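You operate a simulated robot arm through the tools that you are given. There is no shell and no other tool. Be economical: measure what you need, move in short steps, check, and stop when the job is done.

Carry out the task below with a simulated robot arm. There is one attempt and no reset: what you move stays moved.

TASK
Switch on the monitor, computer and printer, then bring up the FILES page.

The check looks at the end state, three seconds after you hand in, the way a careful person would. Anything else that was tipped, shoved, dropped, spilled or broken makes it a failure.

THE ROBOT
A 6-joint arm with a fingered hand, hanging from a carriage that runs on a gantry, over the field with the corners [-1.032, -1.553], [0.248, -1.561], [0.264, 1.039], [-1.016, 1.047] (x, y) and turns from -309 to 379 degrees about z. Base frame: it is fixed where the carriage stands at the start and does not move with it; the origin is on the floor, on the carriage's upright axis, x ahead of it, y to its left, z up; the surface under the hand at the start is at about z = 0.88. Lengths are in m, angles in degrees, forces in N, time in s.
With the tool pointing down near the work surface it reaches from about 0.1 to 0.68 m from the robot's upright axis, wherever it stands. Its first joint turns from -166.0 to 166.0 degrees. Places, roughly: computer [0.5, 0.5, 1.1]; computer power button [0.3, 0.5, 1]; eject button [0.3, 0.5, 1.2]; keyboard down key [0.4, -0.1, 0.9]; keyboard enter key [0.5, 0, 0.9]; keyboard new key [0.5, 0.1, 0.9]; keyboard print key [0.5, 0, 0.9]; keyboard rinse key [0.5, 0.1, 0.9]; keyboard run key [0.5, 0.2, 0.9]; keyboard save key [0.5, 0, 0.9]; keyboard stop key [0.5, 0.2, 0.9]; keyboard up key [0.4, -0.1, 0.9]; monitor [0.7, 0, 1.1]; monitor power button [0.7, 0, 1]; mouse wheel [0.3, -0.4, 0.9]; printer [0.5, 0.9, 1]. Payload 4 kg.
The TCP is the grasp point between the finger pads, 0.03 m short of the fingertips. In the tool frame z runs along the fingers and y along their closing line. The gripper opens to 0.104 m. The gripper's body begins 0.035 m behind the TCP. The gripper is a hand of 5 fingers: y runs from the thumb to the fingers, the wrist lies at [-0.015, -0.113, -0.19] in the tool frame, and closing takes about 1.5 s.
Orientation is told as [roll, pitch, yaw] about the base's x, y, z axes, in that order, counted from this pose: with the fingers straight down and the wrist toward the robot, the tool's x, y and z point along [0, 1, 0], [1, 0, 0] and [0, 0, -1] of the base frame.

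THE INTERFACE
- The arm moves only by the tool nudge_tool. Its argument "deltas" is a list of rows, each a list of 3 entries, a list of its own where there are three numbers: the shift along the base's x, y, z in m, then the turn, a rotation vector about the base's x, y, z in degrees, then the finger opening in m, from 0 to 0.104. In form: [[[dx, dy, dz], [wx, wy, wz], hand], ...]. A call has 1 to 12 rows; each row shifts and turns the commanded pose from where the row before left it. Rows are played at 5 a second. More than 0.05 m and 8.6 degrees between two rows, or a gripper value outside its range, and nothing of the call is played. Where a pose cannot be reached the arm comes as near as it can. A force on the tool above 40 N (or 10 N above the force at the start of the call, whichever is more), or a blocked arm, ends the call early, and 0.2 s more pass. The fingers move at their own pace (about 0.045 m/s each) and stop on an object; they squeeze with about 34 N. The grip force told is the motor's: it shows also when the fingers shut on nothing. Time passes only in rows, and 0.2 s behind the last, so rows that do not move let the fingers close. It gives the time, the measured TCP pose, the force on the tool (base axes), the opening and the grip force at its end, in the units of the frame above (readings bear some noise), with the torque about the TCP (base axes, N m) and any sound that the robot's microphone picked up.
- Cameras (640 x 400 px; columns grow to the right, rows downward): "scene" is now at [0.2521, 0.0214, 1.7453]; the picture's right is [0.30, -0.95, 0.00], its down [-0.88, -0.27, -0.39] and it looks along [0.38, 0.12, -0.92] (base axes); focal length 255 px, centre (320, 200). "wrist" rides on the gripper at [0.06, -0.083, -0.12] in the tool frame; the picture's right is [-0.79, 0.29, -0.54], its down [-0.56, -0.71, 0.44] and it looks along [-0.26, 0.65, 0.72] (tool axes); focal length 234 px, centre (320, 200). There is no depth. A picture from a camera that has moved, and an enlarged one, comes with that camera's place and axes in the base frame and with its lens. The place of the scene camera against the robot may be out by one fixed shift of up to 0.012 m in any direction.
- get_image(camera): a new picture of that camera. No time passes.
- lift_body(by): slides the trunk up (or, below 0, down) by that many m; the arm and the scene camera ride with it, the base frame stays. It gives what a move gives, with no picture.
- drive_base(legs): drives the robot by 1 to 6 legs, each [ahead, left, turn to the left] in m, m and degrees, along the robot's own axes; the way and the turn of a leg run together, so that a leg with both is an arc; at most 1.5 m and 180 degrees a leg. The arm and the cameras ride along, it lands a little off, and it stops where it bumps. It keeps to its track: a leg is cut to what the track allows. It gives what a move gives.
- preshape(shape): the hand has 5 fingers and takes this shape, open, in about a second: jaw (thumb against the fingers, like two jaws); tri (thumb and two fingers); tip (a fingertip pinch); poke (one finger out to press); point (the index stretched); flat (the hand flat); cup (the hand cupped); fist (a fist). The gripper value then closes the fingers along that shape, each until it touches; the sizes above hold for jaw. It gives what a move gives, with no picture.
- aim_head(pan, tilt): turns the head with the scene camera to pan (to the left, within 155 degrees either way) and tilt (down, from -29 to 69), counted from straight ahead of the robot. It gives what a move gives.
- inspect(camera, box): a new picture of the part [left, top, right, bottom] of that camera's present view, enlarged. No time passes.
- sign_off(): hands the job in; it is judged then, once.

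Work in short steps. Places have to be worked out from the pictures, the camera data and where the tool is seen: move nearer, look again, correct. Check each grasp and each placing, and mend what went wrong. You have 120 turns and 82 pictures in all, those below and enlarged ones among them. Open the gripper and draw the arm clear of the work before you hand the job in, unless the task says otherwise; then end with one line.

The tools are called after "Emit:" by a JSON object that holds its "api" and its "payload". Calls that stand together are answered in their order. nudge_tool: Moves the arm, as the interface text tells. Its arguments: {"type":"object","properties":{"deltas":{"type":"array","items":{"type":"array"}}},"required":["deltas"]} The other tools are called the same way: lift_body (by) slides the trunk up or down; preshape (shape) gives the hand a shape; drive_base (legs) drives the base; aim_head (pan, tilt) turns the head that bears the scene camera; get_image (camera) takes a picture; inspect (camera, box) takes an enlarged picture of a part of a camera's view; sign_off () hands the job in.

At the start:

```text
time_s: 0.0
ee_pos: [0.4529, 0.2652, 1.2366]
tcp_rot: [0.2, -0.1, 0.2]
contact_force: [-0.1, 0.6, -0.5]
ft_torque: [0.0, -0.02, 0.01]
gripper_width: 0.1038
gripper_force: 0.0
shape: jaw
trunk travel left (down, up): [-0.475, 0.123]
robot x, y, heading: [-0.0043, -0.0019, -0.0]
head pan, tilt: [17.3, 66.8]
```

scene: 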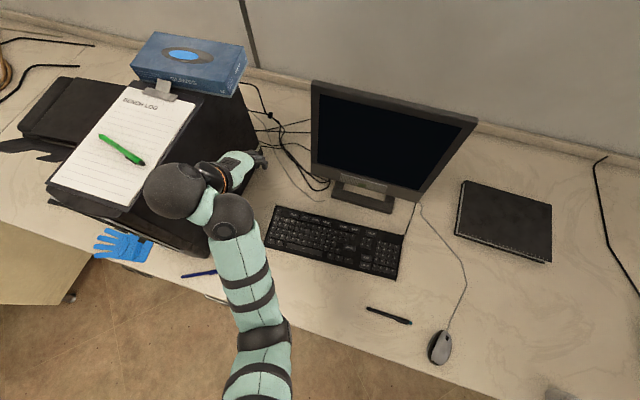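
wrist: 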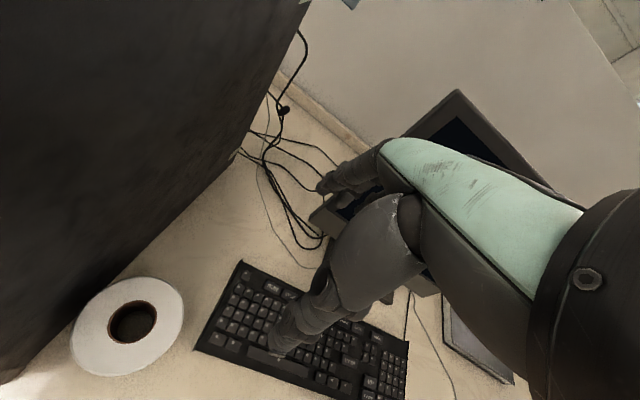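

The scene shows the monitor, keyboard, a tower with a clipboard and tissue box on or behind it, and possibly the printer to the left. I'll enlarge the monitor and keyboard first.

Emit:
{"api": "inspect", "payload": {"camera": "scene", "box": [240, 70, 490, 290]}}

Emit:
{"api": "aim_head", "payload": {"pan": 60, "tilt": 50}}

Emit:
{"api": "get_image", "payload": {"camera": "scene"}}

```text
1.82 times, centred on (365, 180) of scene
camera zoom: at [0.2521, 0.0214, 1.7453], right [0.3, -0.95, 0.0], down [-0.88, -0.27, -0.39], along [0.38, 0.12, -0.92], focal length 464 px, centre (238, 236)
```

zoom: 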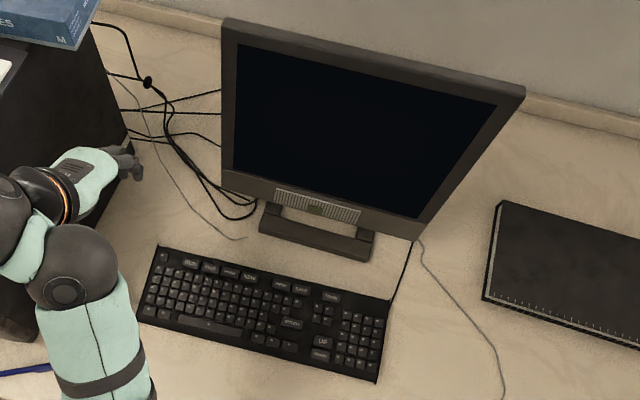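

```text
time_s: 1.1
ee_pos: [0.4548, 0.2641, 1.2355]
tcp_rot: [0.2, 0.0, 0.2]
contact_force: [-0.5, 0.0, 1.0]
ft_torque: [-0.01, 0.01, 0.01]
gripper_width: 0.1037
gripper_force: 0.0
shape: jaw
trunk travel left (down, up): [-0.475, 0.123]
robot x, y, heading: [-0.0019, 0.004, 0.2]
head pan, tilt: [60.0, 50.0]
```

```text
78 pictures are left
camera scene: at [0.2348, 0.0706, 1.7652], right [0.87, -0.5, 0.0], down [-0.38, -0.66, -0.64], along [0.32, 0.56, -0.77], focal length 255 px, centre (320, 200)
```

scene: 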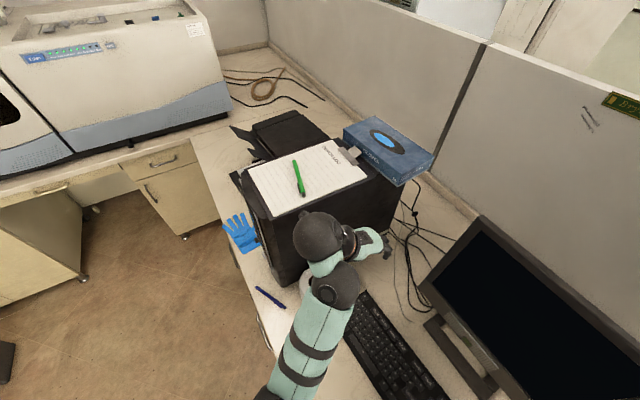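

The tower faces me (−x) with the printer behind it on the left. I'll back the carriage off and move left to see the fronts of both.

Emit:
{"api": "drive_base", "payload": {"legs": [[-0.6, 0, 0], [0, 0.5, 0]]}}

Emit:
{"api": "aim_head", "payload": {"pan": 10, "tilt": 40}}

Emit:
{"api": "get_image", "payload": {"camera": "scene"}}

```text
time_s: 7.0
ee_pos: [-0.1439, 0.7582, 1.235]
tcp_rot: [0.2, -0.1, -0.5]
contact_force: [0.5, 1.1, -0.2]
ft_torque: [0.0, 0.0, -0.04]
gripper_width: 0.1038
gripper_force: 0.0
shape: jaw
trunk travel left (down, up): [-0.475, 0.123]
robot x, y, heading: [-0.5995, 0.4993, -0.5]
head pan, tilt: [60.0, 50.0]
```

```text
time_s: 8.2
ee_pos: [-0.1445, 0.7577, 1.2357]
tcp_rot: [0.2, 0.0, -0.6]
contact_force: [-0.5, -0.4, -0.4]
ft_torque: [0.05, 0.0, -0.04]
gripper_width: 0.1038
gripper_force: 0.0
shape: jaw
trunk travel left (down, up): [-0.475, 0.123]
robot x, y, heading: [-0.6024, 0.4995, -0.3]
head pan, tilt: [10.0, 40.0]
```

```text
77 pictures are left
camera scene: at [-0.3214, 0.5142, 1.7794], right [0.16, -0.99, 0.0], down [-0.63, -0.1, -0.77], along [0.76, 0.12, -0.64], focal length 255 px, centre (320, 200)
```

scene: 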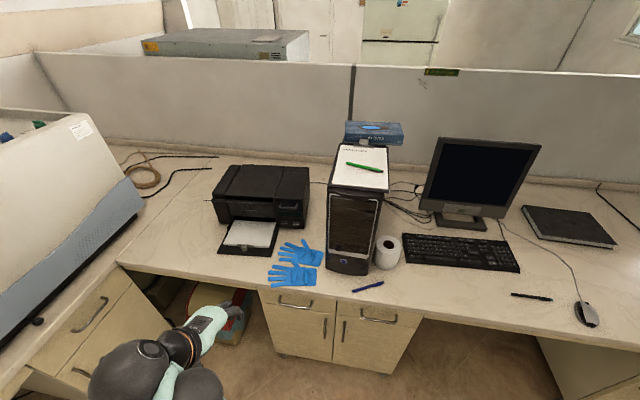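

The tower and printer fronts are both visible now. I'll enlarge each, and the keyboard and monitor.

Emit:
{"api": "inspect", "payload": {"camera": "scene", "box": [300, 180, 420, 290]}}

Emit:
{"api": "inspect", "payload": {"camera": "scene", "box": [195, 155, 325, 265]}}

Emit:
{"api": "inspect", "payload": {"camera": "scene", "box": [395, 180, 535, 280]}}

```text
3.64 times, centred on (360, 235) of scene
camera zoom: at [-0.3214, 0.5142, 1.7794], right [0.16, -0.99, 0.0], down [-0.63, -0.1, -0.77], along [0.76, 0.12, -0.64], focal length 929 px, centre (174, 73)
```

zoom: 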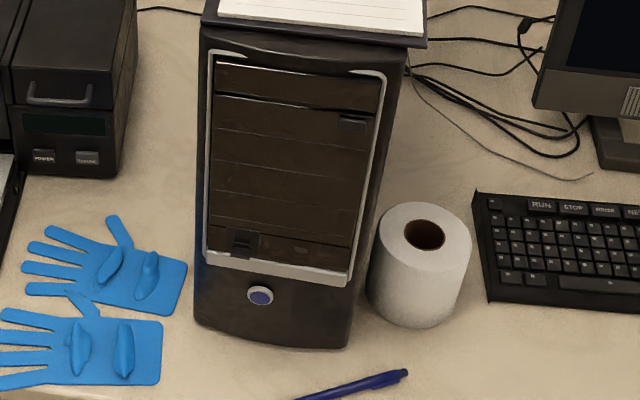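

```text
3.64 times, centred on (260, 210) of scene
camera zoom: at [-0.3214, 0.5142, 1.7794], right [0.16, -0.99, 0.0], down [-0.63, -0.1, -0.77], along [0.76, 0.12, -0.64], focal length 929 px, centre (538, 164)
```

zoom: 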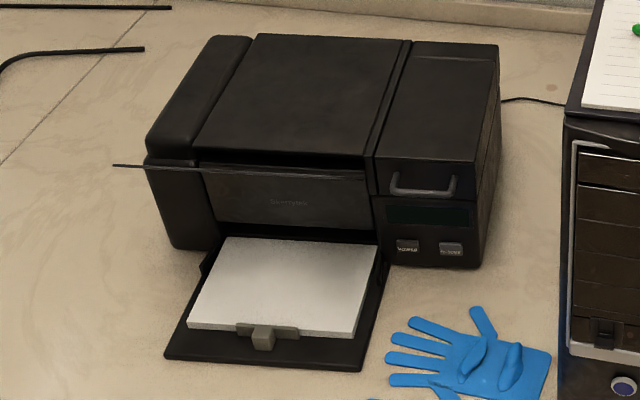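

```text
4.00 times, centred on (465, 230) of scene
camera zoom: at [-0.3214, 0.5142, 1.7794], right [0.16, -0.99, 0.0], down [-0.63, -0.1, -0.77], along [0.76, 0.12, -0.64], focal length 1022 px, centre (-260, 80)
```

zoom: 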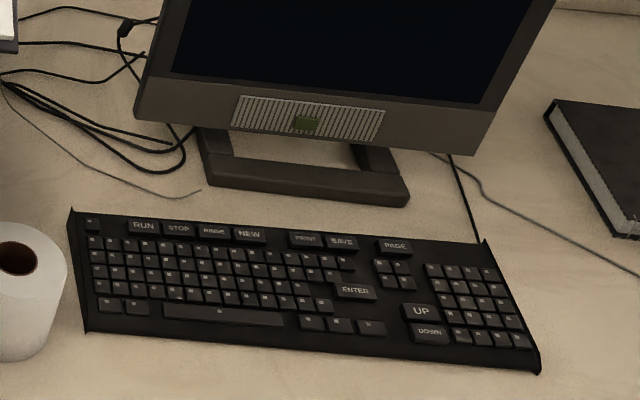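

All labels are readable: tower power button is the round blue one near the bottom, printer has POWER at the left of its panel, monitor button is the small green square, and the keyboard has a PAGE key. I'll shape the hand to poke and see where the fingertip sits.

Emit:
{"api": "preshape", "payload": {"shape": "poke"}}

Emit:
{"api": "get_image", "payload": {"camera": "wrist"}}

Emit:
{"api": "inspect", "payload": {"camera": "scene", "box": [80, 280, 260, 400]}}

```text
time_s: 9.1
ee_pos: [-0.1441, 0.7582, 1.2366]
tcp_rot: [0.2, -0.1, -0.5]
contact_force: [-0.4, 0.1, -0.3]
ft_torque: [0.0, 0.0, -0.01]
gripper_width: 0.0
gripper_force: 0.1
shape: poke
trunk travel left (down, up): [-0.475, 0.123]
robot x, y, heading: [-0.5978, 0.4977, -1.0]
head pan, tilt: [10.0, 40.0]
```

```text
73 pictures are left
camera wrist: at [-0.227, 0.8196, 1.3558], right [0.28, -0.79, 0.54], down [-0.71, -0.55, -0.44], along [0.65, -0.26, -0.72], focal length 234 px, centre (320, 200)
```

wrist: 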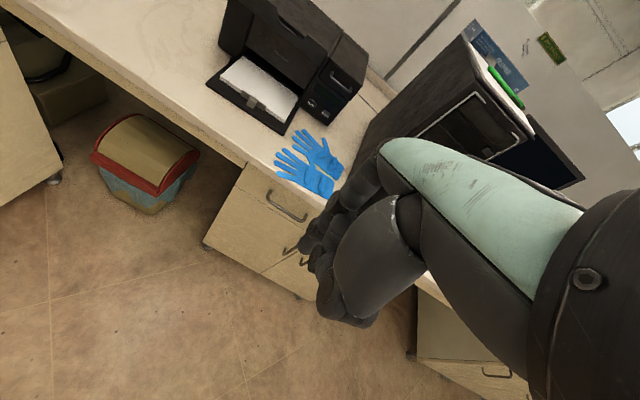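

```text
3.33 times, centred on (170, 340) of scene
camera zoom: at [-0.3214, 0.5142, 1.7794], right [0.16, -0.99, 0.0], down [-0.63, -0.1, -0.77], along [0.76, 0.12, -0.64], focal length 851 px, centre (820, -267)
```

zoom: 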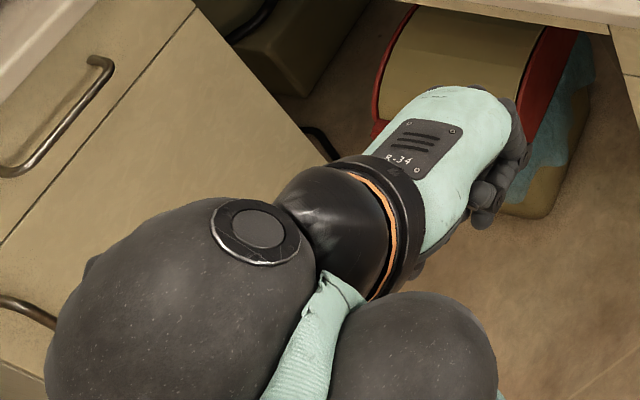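

I need a clearer view of the finger in this shape.

Emit:
{"api": "inspect", "payload": {"camera": "wrist", "box": [260, 120, 460, 340]}}

Emit:
{"api": "preshape", "payload": {"shape": "point"}}

Emit:
{"api": "inspect", "payload": {"camera": "wrist", "box": [260, 120, 460, 340]}}

```text
1.82 times, centred on (360, 230) of wrist
camera zoom: at [-0.227, 0.8196, 1.3558], right [0.28, -0.79, 0.54], down [-0.71, -0.55, -0.44], along [0.65, -0.26, -0.72], focal length 426 px, centre (247, 146)
```

zoom: 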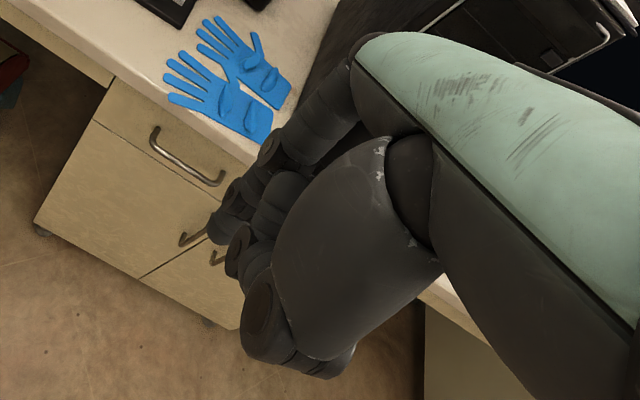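

```text
time_s: 10.0
ee_pos: [-0.1437, 0.7584, 1.2364]
tcp_rot: [0.1, 0.0, -0.5]
contact_force: [-0.5, -0.3, 0.5]
ft_torque: [0.0, -0.02, 0.0]
gripper_width: 0.0
gripper_force: 0.1
shape: point
trunk travel left (down, up): [-0.475, 0.123]
robot x, y, heading: [-0.6, 0.4996, -0.7]
head pan, tilt: [10.0, 40.0]
```

```text
1.82 times, centred on (360, 230) of wrist
camera zoom: at [-0.227, 0.8196, 1.3558], right [0.28, -0.79, 0.54], down [-0.71, -0.55, -0.44], along [0.65, -0.26, -0.72], focal length 426 px, centre (247, 146)
```

zoom: 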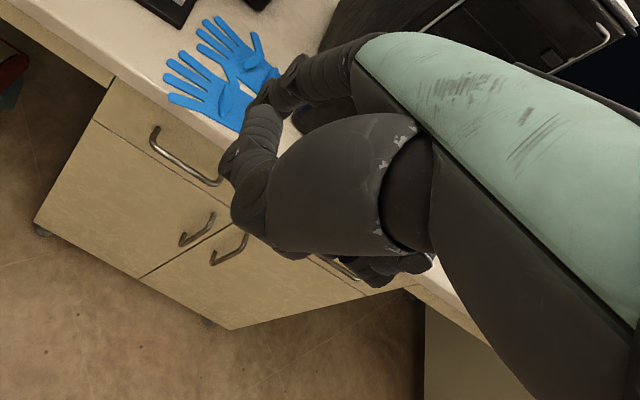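

The fingertip is hard to judge from here. I'll return to poke and pitch the hand about 48° forward in free space, then view it from the head.

Emit:
{"api": "preshape", "payload": {"shape": "poke"}}

Emit:
{"api": "nudge_tool", "payload": {"deltas": [[[0, -0.03, 0], [0, -8, 0], 0], [[0, -0.03, 0], [0, -8, 0], 0], [[0, -0.03, 0], [0, -8, 0], 0], [[0, -0.03, 0], [0, -8, 0], 0], [[0, -0.03, 0], [0, -8, 0], 0], [[0, -0.03, 0], [0, -8, 0], 0], [[0, 0, 0], [0, 0, 0], 0]]}}

Emit:
{"api": "aim_head", "payload": {"pan": 15, "tilt": 65}}

Emit:
{"api": "get_image", "payload": {"camera": "scene"}}

Emit:
{"api": "get_image", "payload": {"camera": "wrist"}}

```text
time_s: 10.9
ee_pos: [-0.1443, 0.7583, 1.2349]
tcp_rot: [0.1, -0.1, -0.5]
contact_force: [0.6, 0.9, 1.0]
ft_torque: [0.01, -0.02, 0.02]
gripper_width: 0.0
gripper_force: 0.1
shape: poke
trunk travel left (down, up): [-0.475, 0.123]
robot x, y, heading: [-0.603, 0.5012, -1.0]
head pan, tilt: [10.0, 40.0]
```

```text
time_s: 12.5
ee_pos: [-0.1117, 0.5651, 1.4005]
tcp_rot: [0.6, -46.0, -0.4]
contact_force: [-0.5, 0.2, -0.6]
ft_torque: [-0.01, 0.04, 0.0]
gripper_width: 0.0001
gripper_force: 34.3
shape: jaw
out of reach, approached as far as the arm can: row 3, 4, 5, 6
trunk travel left (down, up): [-0.475, 0.123]
robot x, y, heading: [-0.6002, 0.4973, -0.6]
head pan, tilt: [10.0, 40.0]
```

```text
time_s: 13.4
ee_pos: [-0.112, 0.5649, 1.3992]
tcp_rot: [0.8, -46.0, -0.5]
contact_force: [0.5, -0.7, -0.3]
ft_torque: [0.03, 0.0, -0.04]
gripper_width: 0.0001
gripper_force: 33.9
shape: jaw
trunk travel left (down, up): [-0.475, 0.123]
robot x, y, heading: [-0.6031, 0.4986, -0.5]
head pan, tilt: [15.0, 65.0]
```

```text
69 pictures are left
camera scene: at [-0.3464, 0.5154, 1.7472], right [0.25, -0.97, 0.0], down [-0.88, -0.22, -0.42], along [0.41, 0.1, -0.91], focal length 255 px, centre (320, 200)
```

scene: 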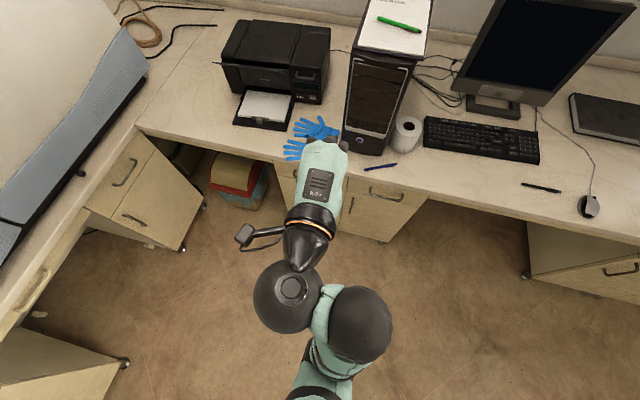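

```text
68 pictures are left
camera wrist: at [-0.2551, 0.6257, 1.4233], right [-0.19, -0.79, 0.58], down [-0.18, -0.55, -0.82], along [0.97, -0.26, -0.04], focal length 234 px, centre (320, 200)
```

wrist: 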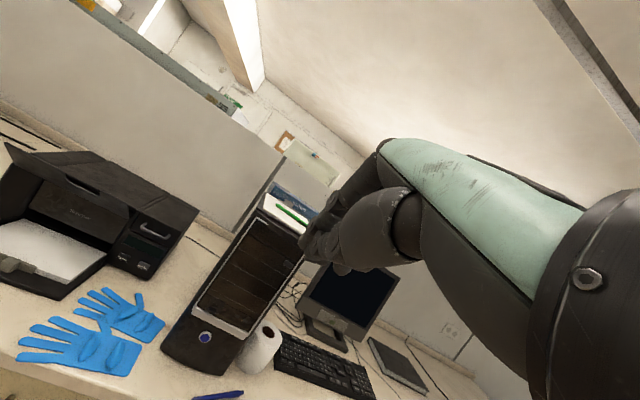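

Commanding opening 0 switched the hand to a closed jaw, so I'll redo poke and test what a held value of 0.104 does.

Emit:
{"api": "preshape", "payload": {"shape": "poke"}}

Emit:
{"api": "nudge_tool", "payload": {"deltas": [[[0, 0, 0], [0, 0, 0], 0.104], [[0, 0, 0], [0, 0, 0], 0.104]]}}

Emit:
{"api": "inspect", "payload": {"camera": "wrist", "box": [240, 120, 460, 300]}}

```text
time_s: 14.3
ee_pos: [-0.1109, 0.566, 1.3986]
tcp_rot: [0.8, -46.0, -0.5]
contact_force: [0.0, 0.4, 0.1]
ft_torque: [-0.04, 0.0, -0.02]
gripper_width: 0.0
gripper_force: 0.0
shape: poke
trunk travel left (down, up): [-0.475, 0.123]
robot x, y, heading: [-0.5987, 0.4962, -0.6]
head pan, tilt: [15.0, 65.0]
```

```text
time_s: 14.9
ee_pos: [-0.1115, 0.5654, 1.3997]
tcp_rot: [0.7, -46.0, -0.4]
contact_force: [0.4, -0.2, -0.1]
ft_torque: [0.03, 0.03, 0.01]
gripper_width: 0.0
gripper_force: 0.1
shape: poke
trunk travel left (down, up): [-0.475, 0.123]
robot x, y, heading: [-0.5997, 0.5019, -0.6]
head pan, tilt: [15.0, 65.0]
```

```text
2.22 times, centred on (350, 210) of wrist
camera zoom: at [-0.2551, 0.6257, 1.4233], right [-0.19, -0.79, 0.58], down [-0.18, -0.55, -0.82], along [0.97, -0.26, -0.04], focal length 520 px, centre (253, 178)
```

zoom: 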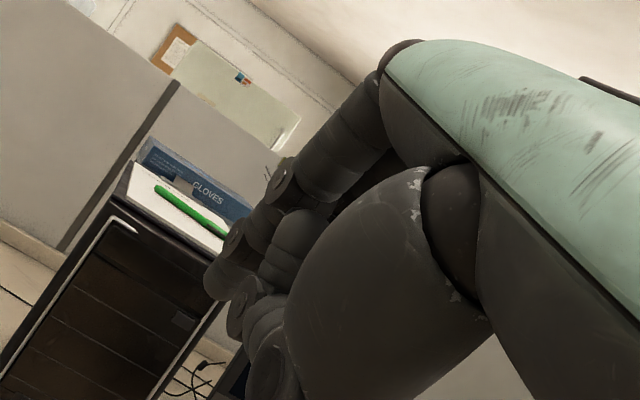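

With 0.104 the poke shape is kept, index tip close to 0.03 m past the TCP. This pitched pose is only reachable high, so I'll lower the trunk here in free space in order to bring the hand to button height.

Emit:
{"api": "lift_body", "payload": {"by": -0.38}}

Emit:
{"api": "get_image", "payload": {"camera": "scene"}}

Emit:
{"api": "get_image", "payload": {"camera": "wrist"}}

```text
time_s: 18.6
ee_pos: [-0.1121, 0.5657, 1.0204]
tcp_rot: [0.8, -46.0, -0.5]
contact_force: [-0.6, -0.1, -0.3]
ft_torque: [-0.04, 0.03, 0.03]
gripper_width: 0.0
gripper_force: 0.0
shape: poke
trunk travel left (down, up): [-0.095, 0.503]
robot x, y, heading: [-0.5975, 0.4988, -0.5]
head pan, tilt: [15.0, 65.0]
```

```text
66 pictures are left
camera scene: at [-0.3464, 0.5154, 1.3672], right [0.25, -0.97, 0.0], down [-0.88, -0.22, -0.42], along [0.41, 0.1, -0.91], focal length 255 px, centre (320, 200)
```

scene: 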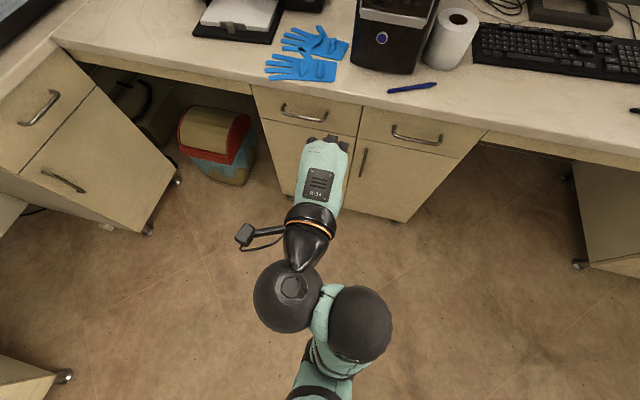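

```text
65 pictures are left
camera wrist: at [-0.2551, 0.6257, 1.0434], right [-0.19, -0.79, 0.58], down [-0.18, -0.55, -0.82], along [0.97, -0.26, -0.04], focal length 234 px, centre (320, 200)
```

wrist: 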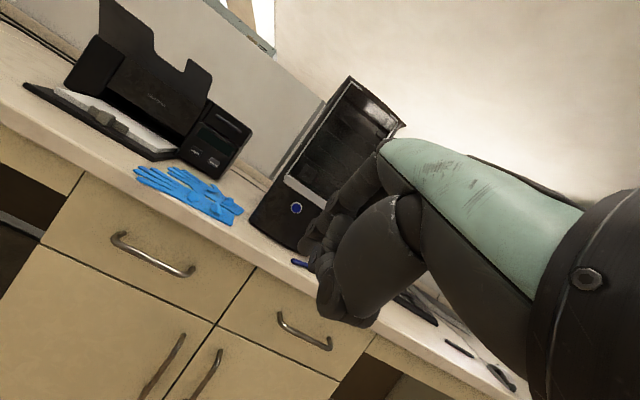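

Both cameras agree on the tower button at about (0.29, 0.516, 0.973). I'll drive ahead 0.29 and right 0.05 to hover in front of it.

Emit:
{"api": "drive_base", "payload": {"legs": [[0.29, -0.047, 0]]}}

Emit:
{"api": "get_image", "payload": {"camera": "wrist"}}

Emit:
{"api": "aim_head", "payload": {"pan": 10, "tilt": 50}}

Emit:
{"api": "get_image", "payload": {"camera": "scene"}}

```text
time_s: 20.6
ee_pos: [0.1782, 0.516, 1.0188]
tcp_rot: [0.7, -46.0, -0.4]
contact_force: [0.9, -0.4, -0.5]
ft_torque: [0.01, 0.01, -0.01]
gripper_width: 0.0
gripper_force: 0.1
shape: poke
trunk travel left (down, up): [-0.095, 0.503]
robot x, y, heading: [-0.3115, 0.4478, -0.5]
head pan, tilt: [15.0, 65.0]
```

```text
64 pictures are left
camera wrist: at [0.0343, 0.5767, 1.0434], right [-0.19, -0.79, 0.58], down [-0.17, -0.55, -0.82], along [0.97, -0.25, -0.03], focal length 234 px, centre (320, 200)
```

wrist: 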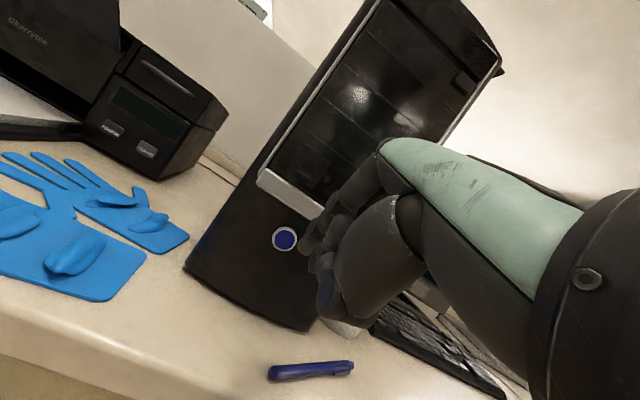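

```text
time_s: 21.4
ee_pos: [0.178, 0.5169, 1.0196]
tcp_rot: [0.7, -45.9, -0.3]
contact_force: [0.2, -0.3, 0.5]
ft_torque: [0.0, 0.01, 0.04]
gripper_width: 0.0002
gripper_force: 0.1
shape: poke
trunk travel left (down, up): [-0.095, 0.503]
robot x, y, heading: [-0.3125, 0.4481, -0.3]
head pan, tilt: [10.0, 50.0]
```

```text
63 pictures are left
camera scene: at [-0.0399, 0.4638, 1.3852], right [0.17, -0.99, 0.0], down [-0.76, -0.13, -0.64], along [0.63, 0.11, -0.77], focal length 255 px, centre (320, 200)
```

scene: 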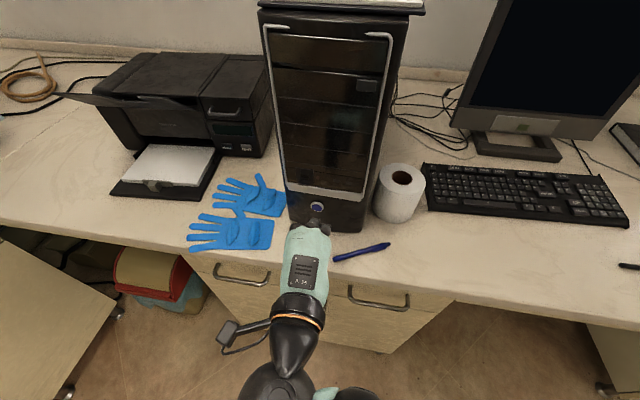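

The button remains at about (0.29, 0.517, 0.975). I'll zoom on the fingertip against it.

Emit:
{"api": "inspect", "payload": {"camera": "wrist", "box": [250, 170, 410, 330]}}

Emit:
{"api": "inspect", "payload": {"camera": "scene", "box": [260, 180, 380, 270]}}

```text
2.50 times, centred on (330, 250) of wrist
camera zoom: at [0.0339, 0.5768, 1.0433], right [-0.19, -0.79, 0.58], down [-0.17, -0.55, -0.82], along [0.97, -0.25, -0.04], focal length 585 px, centre (295, 75)
```

zoom: 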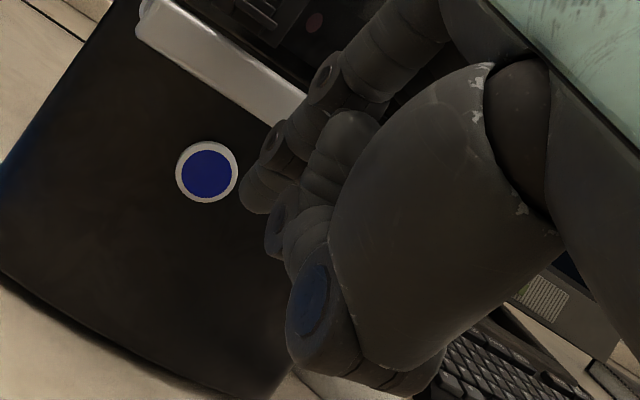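

```text
4.44 times, centred on (320, 225) of scene
camera zoom: at [-0.0399, 0.4638, 1.3852], right [0.17, -0.99, 0.0], down [-0.76, -0.13, -0.64], along [0.63, 0.11, -0.77], focal length 1135 px, centre (320, 89)
```

zoom: 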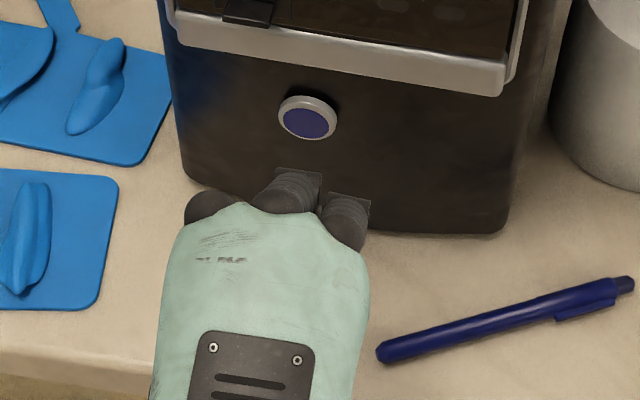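

The tip projects at TCP + 0.03 along the fingers, about (0.200, 0.517, 0.999). I'll bring it down to button height and approach, stopping just short.

Emit:
{"api": "nudge_tool", "payload": {"deltas": [[[0.015, 0, -0.01], [0, 0, 0], 0.104], [[0.015, 0, -0.012], [0, 0, 0], 0.104], [[0.015, 0, 0], [0, 0, 0], 0.104], [[0.015, 0, 0], [0, 0, 0], 0.104], [[0, 0, 0], [0, 0, 0], 0.104]]}}

Emit:
{"api": "inspect", "payload": {"camera": "wrist", "box": [250, 170, 410, 330]}}

```text
time_s: 22.6
ee_pos: [0.2076, 0.5089, 1.0383]
tcp_rot: [0.7, -45.9, -0.2]
contact_force: [-0.1, -0.3, 0.2]
ft_torque: [-0.03, 0.0, -0.01]
gripper_width: 0.0001
gripper_force: 0.1
shape: poke
out of reach, approached as far as the arm can: row 1, 2, 3, 4
trunk travel left (down, up): [-0.095, 0.503]
robot x, y, heading: [-0.3125, 0.4511, -0.2]
head pan, tilt: [10.0, 50.0]
```

```text
2.50 times, centred on (330, 250) of wrist
camera zoom: at [0.0647, 0.5683, 1.0621], right [-0.18, -0.79, 0.58], down [-0.18, -0.55, -0.81], along [0.97, -0.25, -0.04], focal length 585 px, centre (295, 75)
```

zoom: 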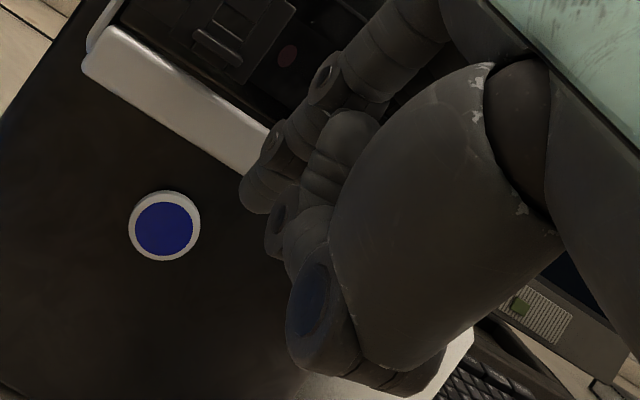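

The arm is on a reach boundary, so I'll use trunk and carriage for the final moves: trunk down 0.044, carriage left 0.008.

Emit:
{"api": "lift_body", "payload": {"by": -0.044}}

Emit:
{"api": "drive_base", "payload": {"legs": [[0.03, 0.009, 0]]}}

Emit:
{"api": "inspect", "payload": {"camera": "wrist", "box": [250, 170, 410, 330]}}

```text
time_s: 23.4
ee_pos: [0.2079, 0.5087, 0.9931]
tcp_rot: [0.7, -46.0, -0.3]
contact_force: [-0.1, 0.6, -0.3]
ft_torque: [0.02, -0.02, 0.01]
gripper_width: 0.0
gripper_force: 0.0
shape: poke
trunk travel left (down, up): [-0.051, 0.547]
robot x, y, heading: [-0.3121, 0.4479, -0.7]
head pan, tilt: [10.0, 50.0]
```

```text
time_s: 24.3
ee_pos: [0.2381, 0.5172, 0.9937]
tcp_rot: [0.7, -46.0, -0.3]
contact_force: [0.0, 0.0, 0.6]
ft_torque: [0.0, 0.02, -0.02]
gripper_width: 0.0
gripper_force: 0.0
shape: poke
trunk travel left (down, up): [-0.051, 0.547]
robot x, y, heading: [-0.2824, 0.4563, -0.4]
head pan, tilt: [10.0, 50.0]
```

```text
2.50 times, centred on (330, 250) of wrist
camera zoom: at [0.0951, 0.5772, 1.0184], right [-0.19, -0.79, 0.58], down [-0.18, -0.55, -0.82], along [0.97, -0.25, -0.04], focal length 585 px, centre (295, 75)
```

zoom: 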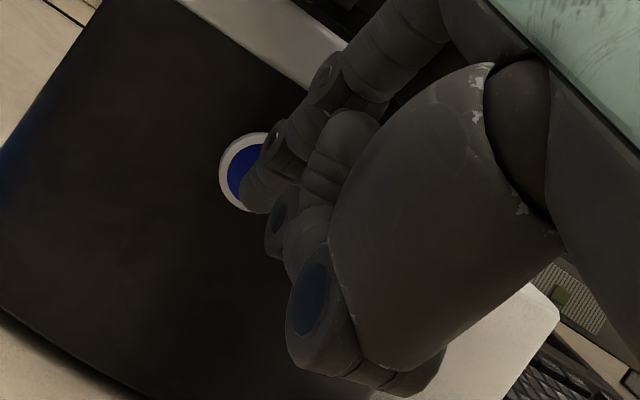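

The tip lines up with the button with about 3 cm to go. I'll creep forward with the carriage.

Emit:
{"api": "drive_base", "payload": {"legs": [[0.018, 0.002, 0]]}}

Emit:
{"api": "drive_base", "payload": {"legs": [[0.008, 0, 0]]}}

Emit:
{"api": "inspect", "payload": {"camera": "wrist", "box": [250, 170, 410, 330]}}

```text
time_s: 25.1
ee_pos: [0.2572, 0.5192, 0.9935]
tcp_rot: [0.6, -45.8, -0.3]
contact_force: [-2.8, -1.1, -0.6]
ft_torque: [-0.02, -0.01, -0.01]
gripper_width: 0.0
gripper_force: 0.0
shape: poke
trunk travel left (down, up): [-0.051, 0.547]
robot x, y, heading: [-0.2662, 0.4592, -0.7]
head pan, tilt: [10.0, 50.0]
heard: click
```

```text
time_s: 25.8
ee_pos: [0.2618, 0.5188, 0.9925]
tcp_rot: [0.7, -45.8, -0.3]
contact_force: [-15.2, 0.2, 5.3]
ft_torque: [-0.06, 0.04, -0.02]
gripper_width: 0.0
gripper_force: 0.1
shape: poke
trunk travel left (down, up): [-0.051, 0.547]
robot x, y, heading: [-0.2583, 0.4622, -0.4]
head pan, tilt: [10.0, 50.0]
```

```text
2.50 times, centred on (330, 250) of wrist
camera zoom: at [0.1175, 0.5791, 1.0176], right [-0.18, -0.79, 0.58], down [-0.18, -0.55, -0.81], along [0.97, -0.25, -0.04], focal length 585 px, centre (295, 75)
```

zoom: 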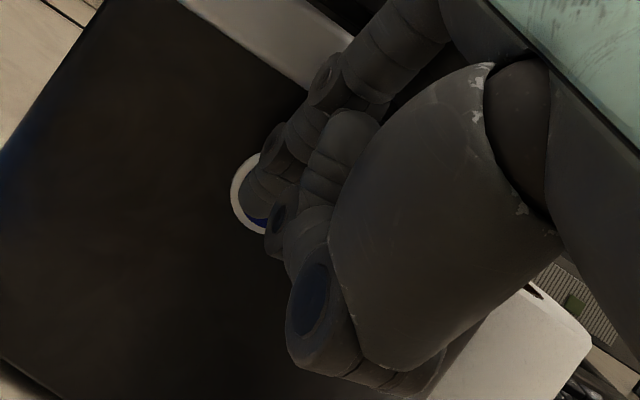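

A click came at contact and then the button bottomed out. I'll back off and check the state of the tower.

Emit:
{"api": "drive_base", "payload": {"legs": [[-0.1, 0, 0]]}}

Emit:
{"api": "get_image", "payload": {"camera": "wrist"}}

Emit:
{"api": "get_image", "payload": {"camera": "scene"}}

```text
time_s: 27.0
ee_pos: [0.1629, 0.5206, 0.9935]
tcp_rot: [0.7, -45.7, 0.0]
contact_force: [0.0, -0.2, -0.2]
ft_torque: [0.0, -0.02, -0.02]
gripper_width: 0.0
gripper_force: 0.1
shape: poke
trunk travel left (down, up): [-0.051, 0.547]
robot x, y, heading: [-0.3586, 0.4612, -0.5]
head pan, tilt: [10.0, 50.0]
```

```text
57 pictures are left
camera wrist: at [0.0195, 0.5801, 1.0179], right [-0.18, -0.79, 0.58], down [-0.18, -0.55, -0.81], along [0.97, -0.25, -0.04], focal length 234 px, centre (320, 200)
```

wrist: 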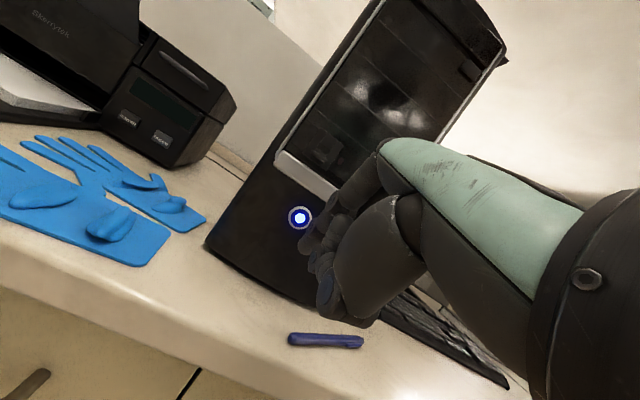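

```text
56 pictures are left
camera scene: at [-0.0847, 0.4753, 1.3411], right [0.17, -0.99, 0.0], down [-0.76, -0.13, -0.64], along [0.63, 0.11, -0.77], focal length 255 px, centre (320, 200)
```

scene: 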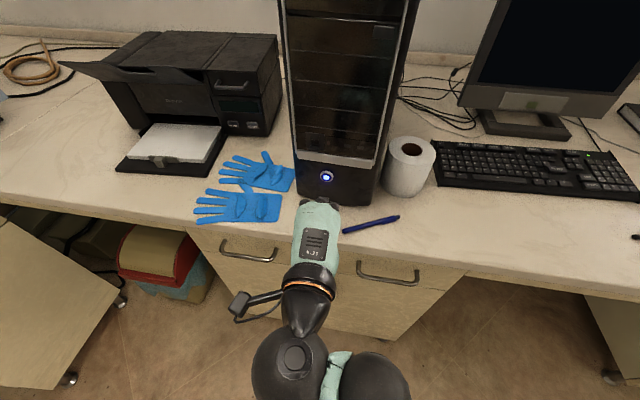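

The tower light is on. The printer POWER button is at about (0.51, 0.822, 0.918), and the printer is yawed ~17°. I need the hand lower, so I'll test drawing the arm in to gain downward reach, off the desk, and zoom on the printer panel.

Emit:
{"api": "nudge_tool", "payload": {"deltas": [[[-0.04, 0, -0.01], [0, 0, 0], 0.104], [[-0.04, 0, -0.01], [0, 0, 0], 0.104], [[-0.04, 0, -0.01], [0, 0, 0], 0.104], [[0, 0, 0], [0, 0, 0], 0.104]]}}

Emit:
{"api": "inspect", "payload": {"camera": "scene", "box": [100, 70, 320, 230]}}

```text
time_s: 28.0
ee_pos: [0.1339, 0.5233, 0.9734]
tcp_rot: [0.6, -45.9, -0.2]
contact_force: [0.2, 0.5, 0.1]
ft_torque: [-0.01, -0.02, -0.03]
gripper_width: 0.0
gripper_force: 0.0
shape: poke
out of reach, approached as far as the arm can: row 1, 2, 3
trunk travel left (down, up): [-0.051, 0.547]
robot x, y, heading: [-0.3545, 0.458, -0.6]
head pan, tilt: [10.0, 50.0]
```

```text
2.50 times, centred on (210, 150) of scene
camera zoom: at [-0.0841, 0.4753, 1.3412], right [0.17, -0.99, 0.0], down [-0.76, -0.13, -0.64], along [0.63, 0.11, -0.77], focal length 638 px, centre (595, 325)
```

zoom: 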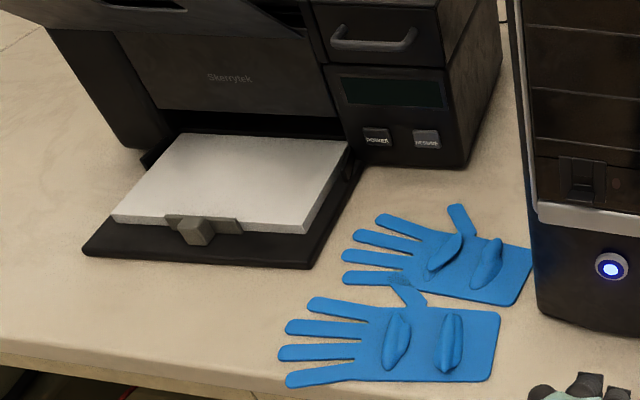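

Pulling in barely helps, so wrist flexion is the limit, and the handle above POWER also favours turning the hand sideways. I'll back off the desk and test rolling the hand 90° about its own finger axis with the wrist to the right.

Emit:
{"api": "drive_base", "payload": {"legs": [[-0.2, 0, 0]]}}

Emit:
{"api": "nudge_tool", "payload": {"deltas": [[[0, 0, 0], [-5.76, 0, 5.52], 0.104], [[0, 0, 0], [-5.76, 0, 5.52], 0.104], [[0, 0, 0], [-5.76, 0, 5.52], 0.104], [[0, 0, 0], [-5.76, 0, 5.52], 0.104], [[0, 0, 0], [-5.76, 0, 5.52], 0.104], [[0, 0, 0], [-5.76, 0, 5.52], 0.104], [[0, 0, 0], [-5.76, 0, 5.52], 0.104], [[0, 0, 0], [-5.76, 0, 5.52], 0.104], [[0, 0, 0], [-5.76, 0, 5.52], 0.104], [[0, 0, 0], [-5.76, 0, 5.52], 0.104], [[0, 0, 0], [-5.76, 0, 5.52], 0.104], [[0, 0, 0], [0, 0, 0], 0.104]]}}

Emit:
{"api": "get_image", "payload": {"camera": "scene"}}

```text
time_s: 29.6
ee_pos: [-0.0675, 0.525, 0.9726]
tcp_rot: [0.7, -45.8, -0.1]
contact_force: [0.1, 0.0, 0.4]
ft_torque: [0.01, -0.03, 0.02]
gripper_width: 0.0
gripper_force: 0.0
shape: poke
trunk travel left (down, up): [-0.051, 0.547]
robot x, y, heading: [-0.5552, 0.4582, -0.5]
head pan, tilt: [10.0, 50.0]
```

```text
time_s: 32.2
ee_pos: [-0.2435, 0.6651, 0.759]
tcp_rot: [-46.8, -4.7, 86.0]
contact_force: [0.4, 0.5, 0.0]
ft_torque: [-0.02, -0.02, 0.0]
gripper_width: 0.0003
gripper_force: 0.0
shape: poke
out of reach, approached as far as the arm can: row 1, 2, 3, 4, 5, 6, 7, 8, 9, 10, 11
trunk travel left (down, up): [-0.051, 0.547]
robot x, y, heading: [-0.5563, 0.4597, -0.7]
head pan, tilt: [10.0, 50.0]
```

```text
54 pictures are left
camera scene: at [-0.2839, 0.4768, 1.3413], right [0.17, -0.99, 0.0], down [-0.76, -0.13, -0.64], along [0.63, 0.11, -0.77], focal length 255 px, centre (320, 200)
```

scene: 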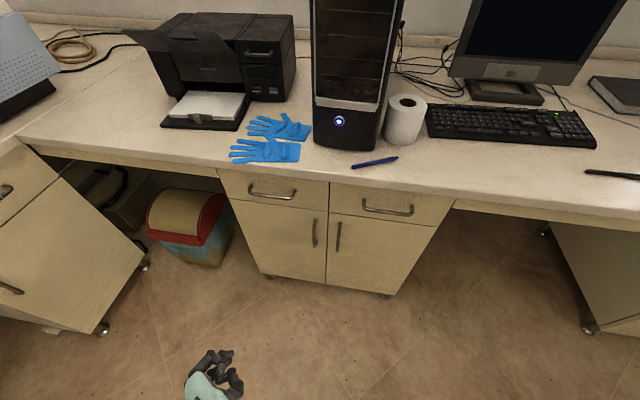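

The command had been accumulating and is now reached exactly, and this sideways posture is well within reach. I'll raise the trunk to clear desk height, then look at the hand from the side.

Emit:
{"api": "lift_body", "payload": {"by": 0.3}}

Emit:
{"api": "aim_head", "payload": {"pan": 20, "tilt": 65}}

Emit:
{"api": "get_image", "payload": {"camera": "scene"}}

Emit:
{"api": "get_image", "payload": {"camera": "wrist"}}

```text
time_s: 35.2
ee_pos: [-0.2421, 0.6641, 1.0583]
tcp_rot: [-46.8, -4.9, 85.8]
contact_force: [-0.1, -0.1, -0.7]
ft_torque: [0.0, 0.02, -0.03]
gripper_width: 0.0
gripper_force: 0.0
shape: poke
trunk travel left (down, up): [-0.351, 0.247]
robot x, y, heading: [-0.5543, 0.4621, -0.2]
head pan, tilt: [10.0, 50.0]
```

```text
time_s: 35.9
ee_pos: [-0.2423, 0.6641, 1.0592]
tcp_rot: [-46.6, -5.0, 85.9]
contact_force: [0.4, 0.2, 0.8]
ft_torque: [0.01, 0.01, -0.03]
gripper_width: 0.0
gripper_force: 0.0
shape: poke
trunk travel left (down, up): [-0.351, 0.247]
robot x, y, heading: [-0.5548, 0.4631, -0.3]
head pan, tilt: [20.0, 65.0]
```

```text
53 pictures are left
camera scene: at [-0.3028, 0.4843, 1.6232], right [0.33, -0.94, 0.0], down [-0.85, -0.3, -0.42], along [0.4, 0.14, -0.91], focal length 255 px, centre (320, 200)
```

scene: 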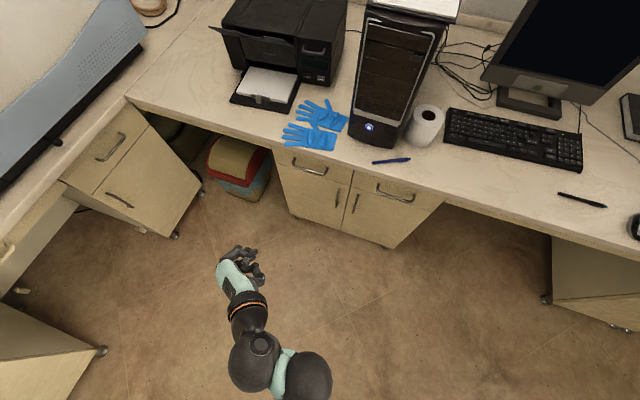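

```text
52 pictures are left
camera wrist: at [-0.3763, 0.5886, 1.0902], right [0.16, 0.2, 0.97], down [0.65, -0.76, 0.05], along [0.75, 0.62, -0.25], focal length 234 px, centre (320, 200)
```

wrist: 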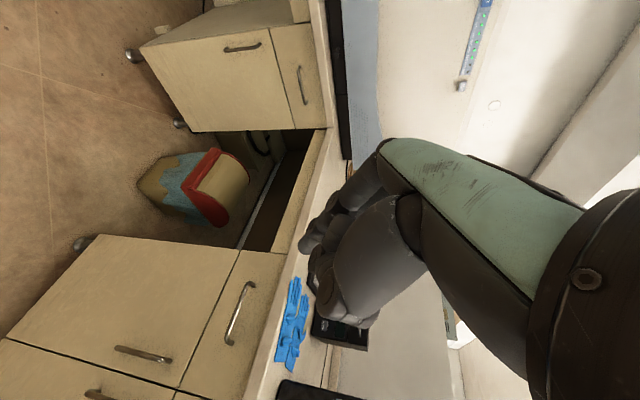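

The hand posture looks good. I'll extend the arm forward, shift it right relative to the robot (so the robot can stand left, clear of the tower), and yaw 16° to face the printer.

Emit:
{"api": "nudge_tool", "payload": {"deltas": [[[0.035, -0.02, 0], [0, 0, 4], 0.104], [[0.035, -0.02, 0], [0, 0, 4], 0.104], [[0.035, -0.02, 0], [0, 0, 4], 0.104], [[0.035, -0.02, 0], [0, 0, 4], 0.104], [[0.035, -0.02, 0], [0, 0, 0], 0.104], [[0, 0, 0], [0, 0, 0], 0.104]]}}

Emit:
{"api": "get_image", "payload": {"camera": "scene"}}

```text
time_s: 37.3
ee_pos: [-0.0523, 0.624, 0.9912]
tcp_rot: [-46.8, -4.8, 101.8]
contact_force: [0.4, -1.0, 0.3]
ft_torque: [0.01, -0.01, -0.01]
gripper_width: 0.0002
gripper_force: 0.0
shape: poke
out of reach, approached as far as the arm can: row 1, 2, 3, 4
trunk travel left (down, up): [-0.351, 0.247]
robot x, y, heading: [-0.5596, 0.4591, -0.4]
head pan, tilt: [20.0, 65.0]
```

```text
51 pictures are left
camera scene: at [-0.3028, 0.4843, 1.6232], right [0.34, -0.94, 0.0], down [-0.85, -0.3, -0.42], along [0.4, 0.14, -0.91], focal length 255 px, centre (320, 200)
```

scene: 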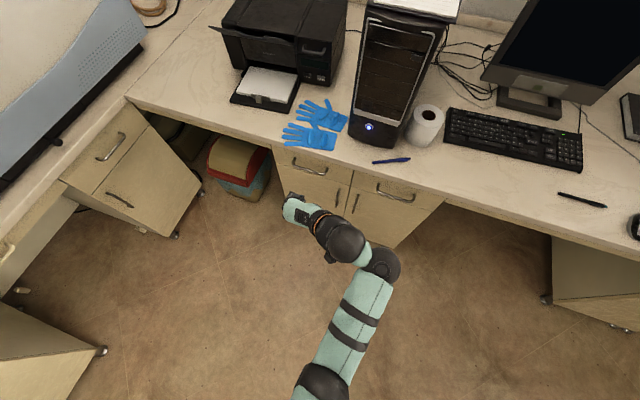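

The reading doesn't match the command yet, so I'll let it settle and read again.

Emit:
{"api": "nudge_tool", "payload": {"deltas": [[[0, 0, 0], [0, 0, 0], 0.104], [[0, 0, 0], [0, 0, 0], 0.104], [[0, 0, 0], [0, 0, 0], 0.104], [[0, 0, 0], [0, 0, 0], 0.104]]}}

```text
time_s: 38.3
ee_pos: [-0.0529, 0.6255, 0.9895]
tcp_rot: [-46.9, -4.9, 101.9]
contact_force: [-0.6, 0.3, -0.5]
ft_torque: [-0.02, 0.0, -0.02]
gripper_width: 0.0
gripper_force: 0.0
shape: poke
trunk travel left (down, up): [-0.351, 0.247]
robot x, y, heading: [-0.5557, 0.4616, -0.4]
head pan, tilt: [20.0, 65.0]
```

It's steady. I'll test whether a small nudge responds linearly.

Emit:
{"api": "nudge_tool", "payload": {"deltas": [[[0, 0, 0.03], [0, 0, 0], 0.104], [[0, -0.03, 0], [0, 0, 0], 0.104], [[0, 0, 0], [0, 0, 0], 0.104]]}}

```text
time_s: 39.1
ee_pos: [-0.0352, 0.6192, 0.9957]
tcp_rot: [-46.9, -4.9, 101.9]
contact_force: [0.7, 0.4, 0.6]
ft_torque: [-0.02, 0.0, 0.01]
gripper_width: 0.0002
gripper_force: 0.2
shape: poke
out of reach, approached as far as the arm can: row 1, 2
trunk travel left (down, up): [-0.351, 0.247]
robot x, y, heading: [-0.5577, 0.4608, -0.3]
head pan, tilt: [20.0, 65.0]
```

The elbow bulges to the right here and would hit the tower, while the earlier wrist-behind posture keeps the elbow straight back and its knuckles clear the handle. I'll rotate back to that posture while off the desk.

Emit:
{"api": "nudge_tool", "payload": {"deltas": [[[0, 0.025, 0], [0, 0, -8], 0.104], [[0, 0.025, 0], [0, 0, -8], 0.104], [[-0.02, 0, 0], [5.76, 0, -5.52], 0.104], [[-0.02, 0, 0], [5.76, 0, -5.52], 0.104], [[-0.02, 0, 0], [5.76, 0, -5.52], 0.104], [[0, 0, 0], [5.76, 0, -5.52], 0.104], [[0, 0, 0], [5.76, 0, -5.52], 0.104], [[0, 0, 0], [5.76, 0, -5.52], 0.104], [[0, 0, 0], [5.76, 0, -5.52], 0.104], [[0, 0, 0], [5.76, 0, -5.52], 0.104], [[0, 0, 0], [5.76, 0, -5.52], 0.104], [[0, 0, 0], [5.76, 0, -5.52], 0.104]]}}

Emit:
{"api": "nudge_tool", "payload": {"deltas": [[[0, 0, 0], [5.76, 0, -5.52], 0.104], [[0, 0, 0], [0, 0, 0], 0.104]]}}

Emit:
{"api": "get_image", "payload": {"camera": "scene"}}

```text
time_s: 41.7
ee_pos: [-0.096, 0.6676, 0.9956]
tcp_rot: [-4.6, -46.6, 5.4]
contact_force: [0.5, -0.3, 0.7]
ft_torque: [0.0, 0.02, 0.02]
gripper_width: 0.0001
gripper_force: 0.0
shape: poke
trunk travel left (down, up): [-0.351, 0.247]
robot x, y, heading: [-0.5563, 0.464, -0.4]
head pan, tilt: [20.0, 65.0]
```

```text
time_s: 42.3
ee_pos: [-0.0964, 0.667, 0.9941]
tcp_rot: [3.7, -46.5, -6.1]
contact_force: [-0.1, 1.2, 0.8]
ft_torque: [0.01, -0.02, 0.0]
gripper_width: 0.0001
gripper_force: 0.0
shape: poke
trunk travel left (down, up): [-0.351, 0.247]
robot x, y, heading: [-0.556, 0.4603, -0.5]
head pan, tilt: [20.0, 65.0]
```

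```text
50 pictures are left
camera scene: at [-0.3028, 0.4844, 1.6231], right [0.34, -0.94, 0.0], down [-0.85, -0.3, -0.42], along [0.4, 0.14, -0.91], focal length 255 px, centre (320, 200)
```

scene: 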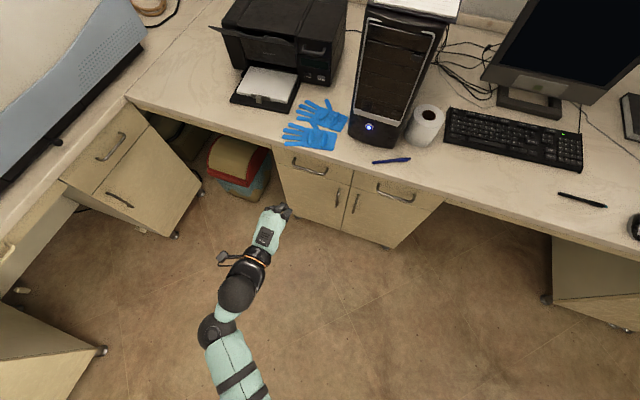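

Now commands are followed exactly, with the elbow behind the hand. I'll yaw the hand ~20° left to face the printer panel, then drive toward a standoff, staying high over the gloves.

Emit:
{"api": "nudge_tool", "payload": {"deltas": [[[0, 0, 0.01], [0, 0, 7], 0.104], [[0, 0, 0.01], [0, 0, 7], 0.104], [[0, 0, 0.01], [0, 0, 7], 0.104], [[0, 0, 0], [0, 0, 0], 0.104]]}}

Emit:
{"api": "drive_base", "payload": {"legs": [[0.3, 0.13, 0], [0.17, 0, 0]]}}

Emit:
{"api": "get_image", "payload": {"camera": "wrist"}}

Emit:
{"api": "get_image", "payload": {"camera": "scene"}}

```text
time_s: 43.3
ee_pos: [-0.0952, 0.6672, 1.0259]
tcp_rot: [3.6, -46.5, 15.0]
contact_force: [0.2, -1.1, -0.6]
ft_torque: [0.0, 0.0, -0.01]
gripper_width: 0.0
gripper_force: 0.0
shape: poke
trunk travel left (down, up): [-0.351, 0.247]
robot x, y, heading: [-0.5587, 0.4595, -0.6]
head pan, tilt: [20.0, 65.0]
```

```text
time_s: 46.6
ee_pos: [0.3837, 0.794, 1.0252]
tcp_rot: [3.6, -46.6, 14.8]
contact_force: [0.9, 0.2, -0.2]
ft_torque: [-0.02, 0.03, -0.03]
gripper_width: 0.0
gripper_force: 0.0
shape: poke
trunk travel left (down, up): [-0.351, 0.247]
robot x, y, heading: [-0.0791, 0.5881, -0.6]
head pan, tilt: [20.0, 65.0]
```

```text
49 pictures are left
camera wrist: at [0.2285, 0.8086, 1.0501], right [0.06, -0.83, 0.55], down [0.0, -0.55, -0.84], along [1.0, 0.05, -0.04], focal length 234 px, centre (320, 200)
```

wrist: 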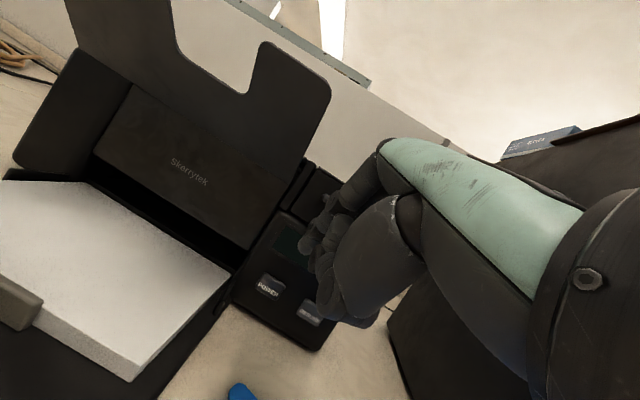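

```text
48 pictures are left
camera scene: at [0.1755, 0.6126, 1.6231], right [0.33, -0.94, 0.0], down [-0.85, -0.3, -0.42], along [0.4, 0.14, -0.91], focal length 255 px, centre (320, 200)
```

scene: 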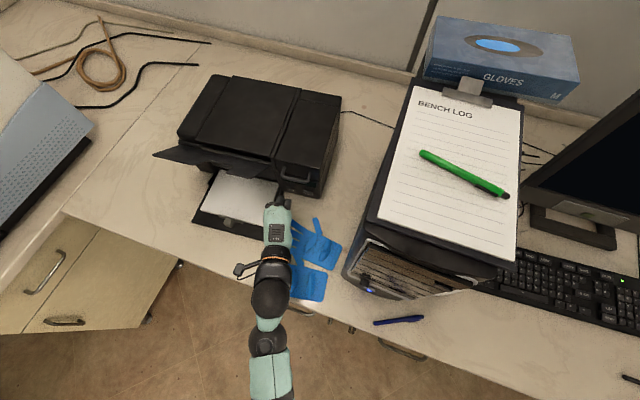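

I'll zoom on the panel to fix the POWER button and fingertip.

Emit:
{"api": "inspect", "payload": {"camera": "wrist", "box": [220, 180, 400, 340]}}

```text
2.50 times, centred on (310, 260) of wrist
camera zoom: at [0.2285, 0.8086, 1.0501], right [0.06, -0.83, 0.55], down [0.0, -0.55, -0.84], along [1.0, 0.05, -0.04], focal length 585 px, centre (345, 50)
```

zoom: 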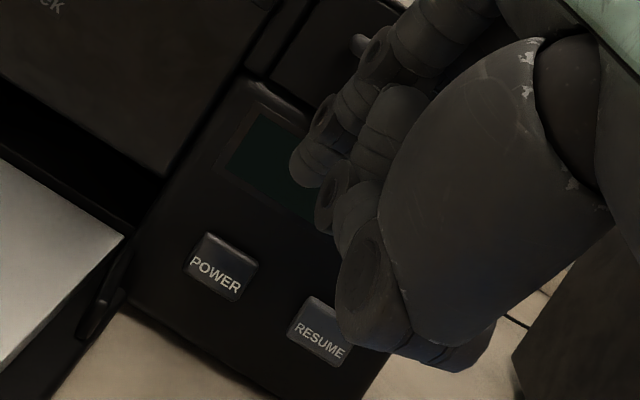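

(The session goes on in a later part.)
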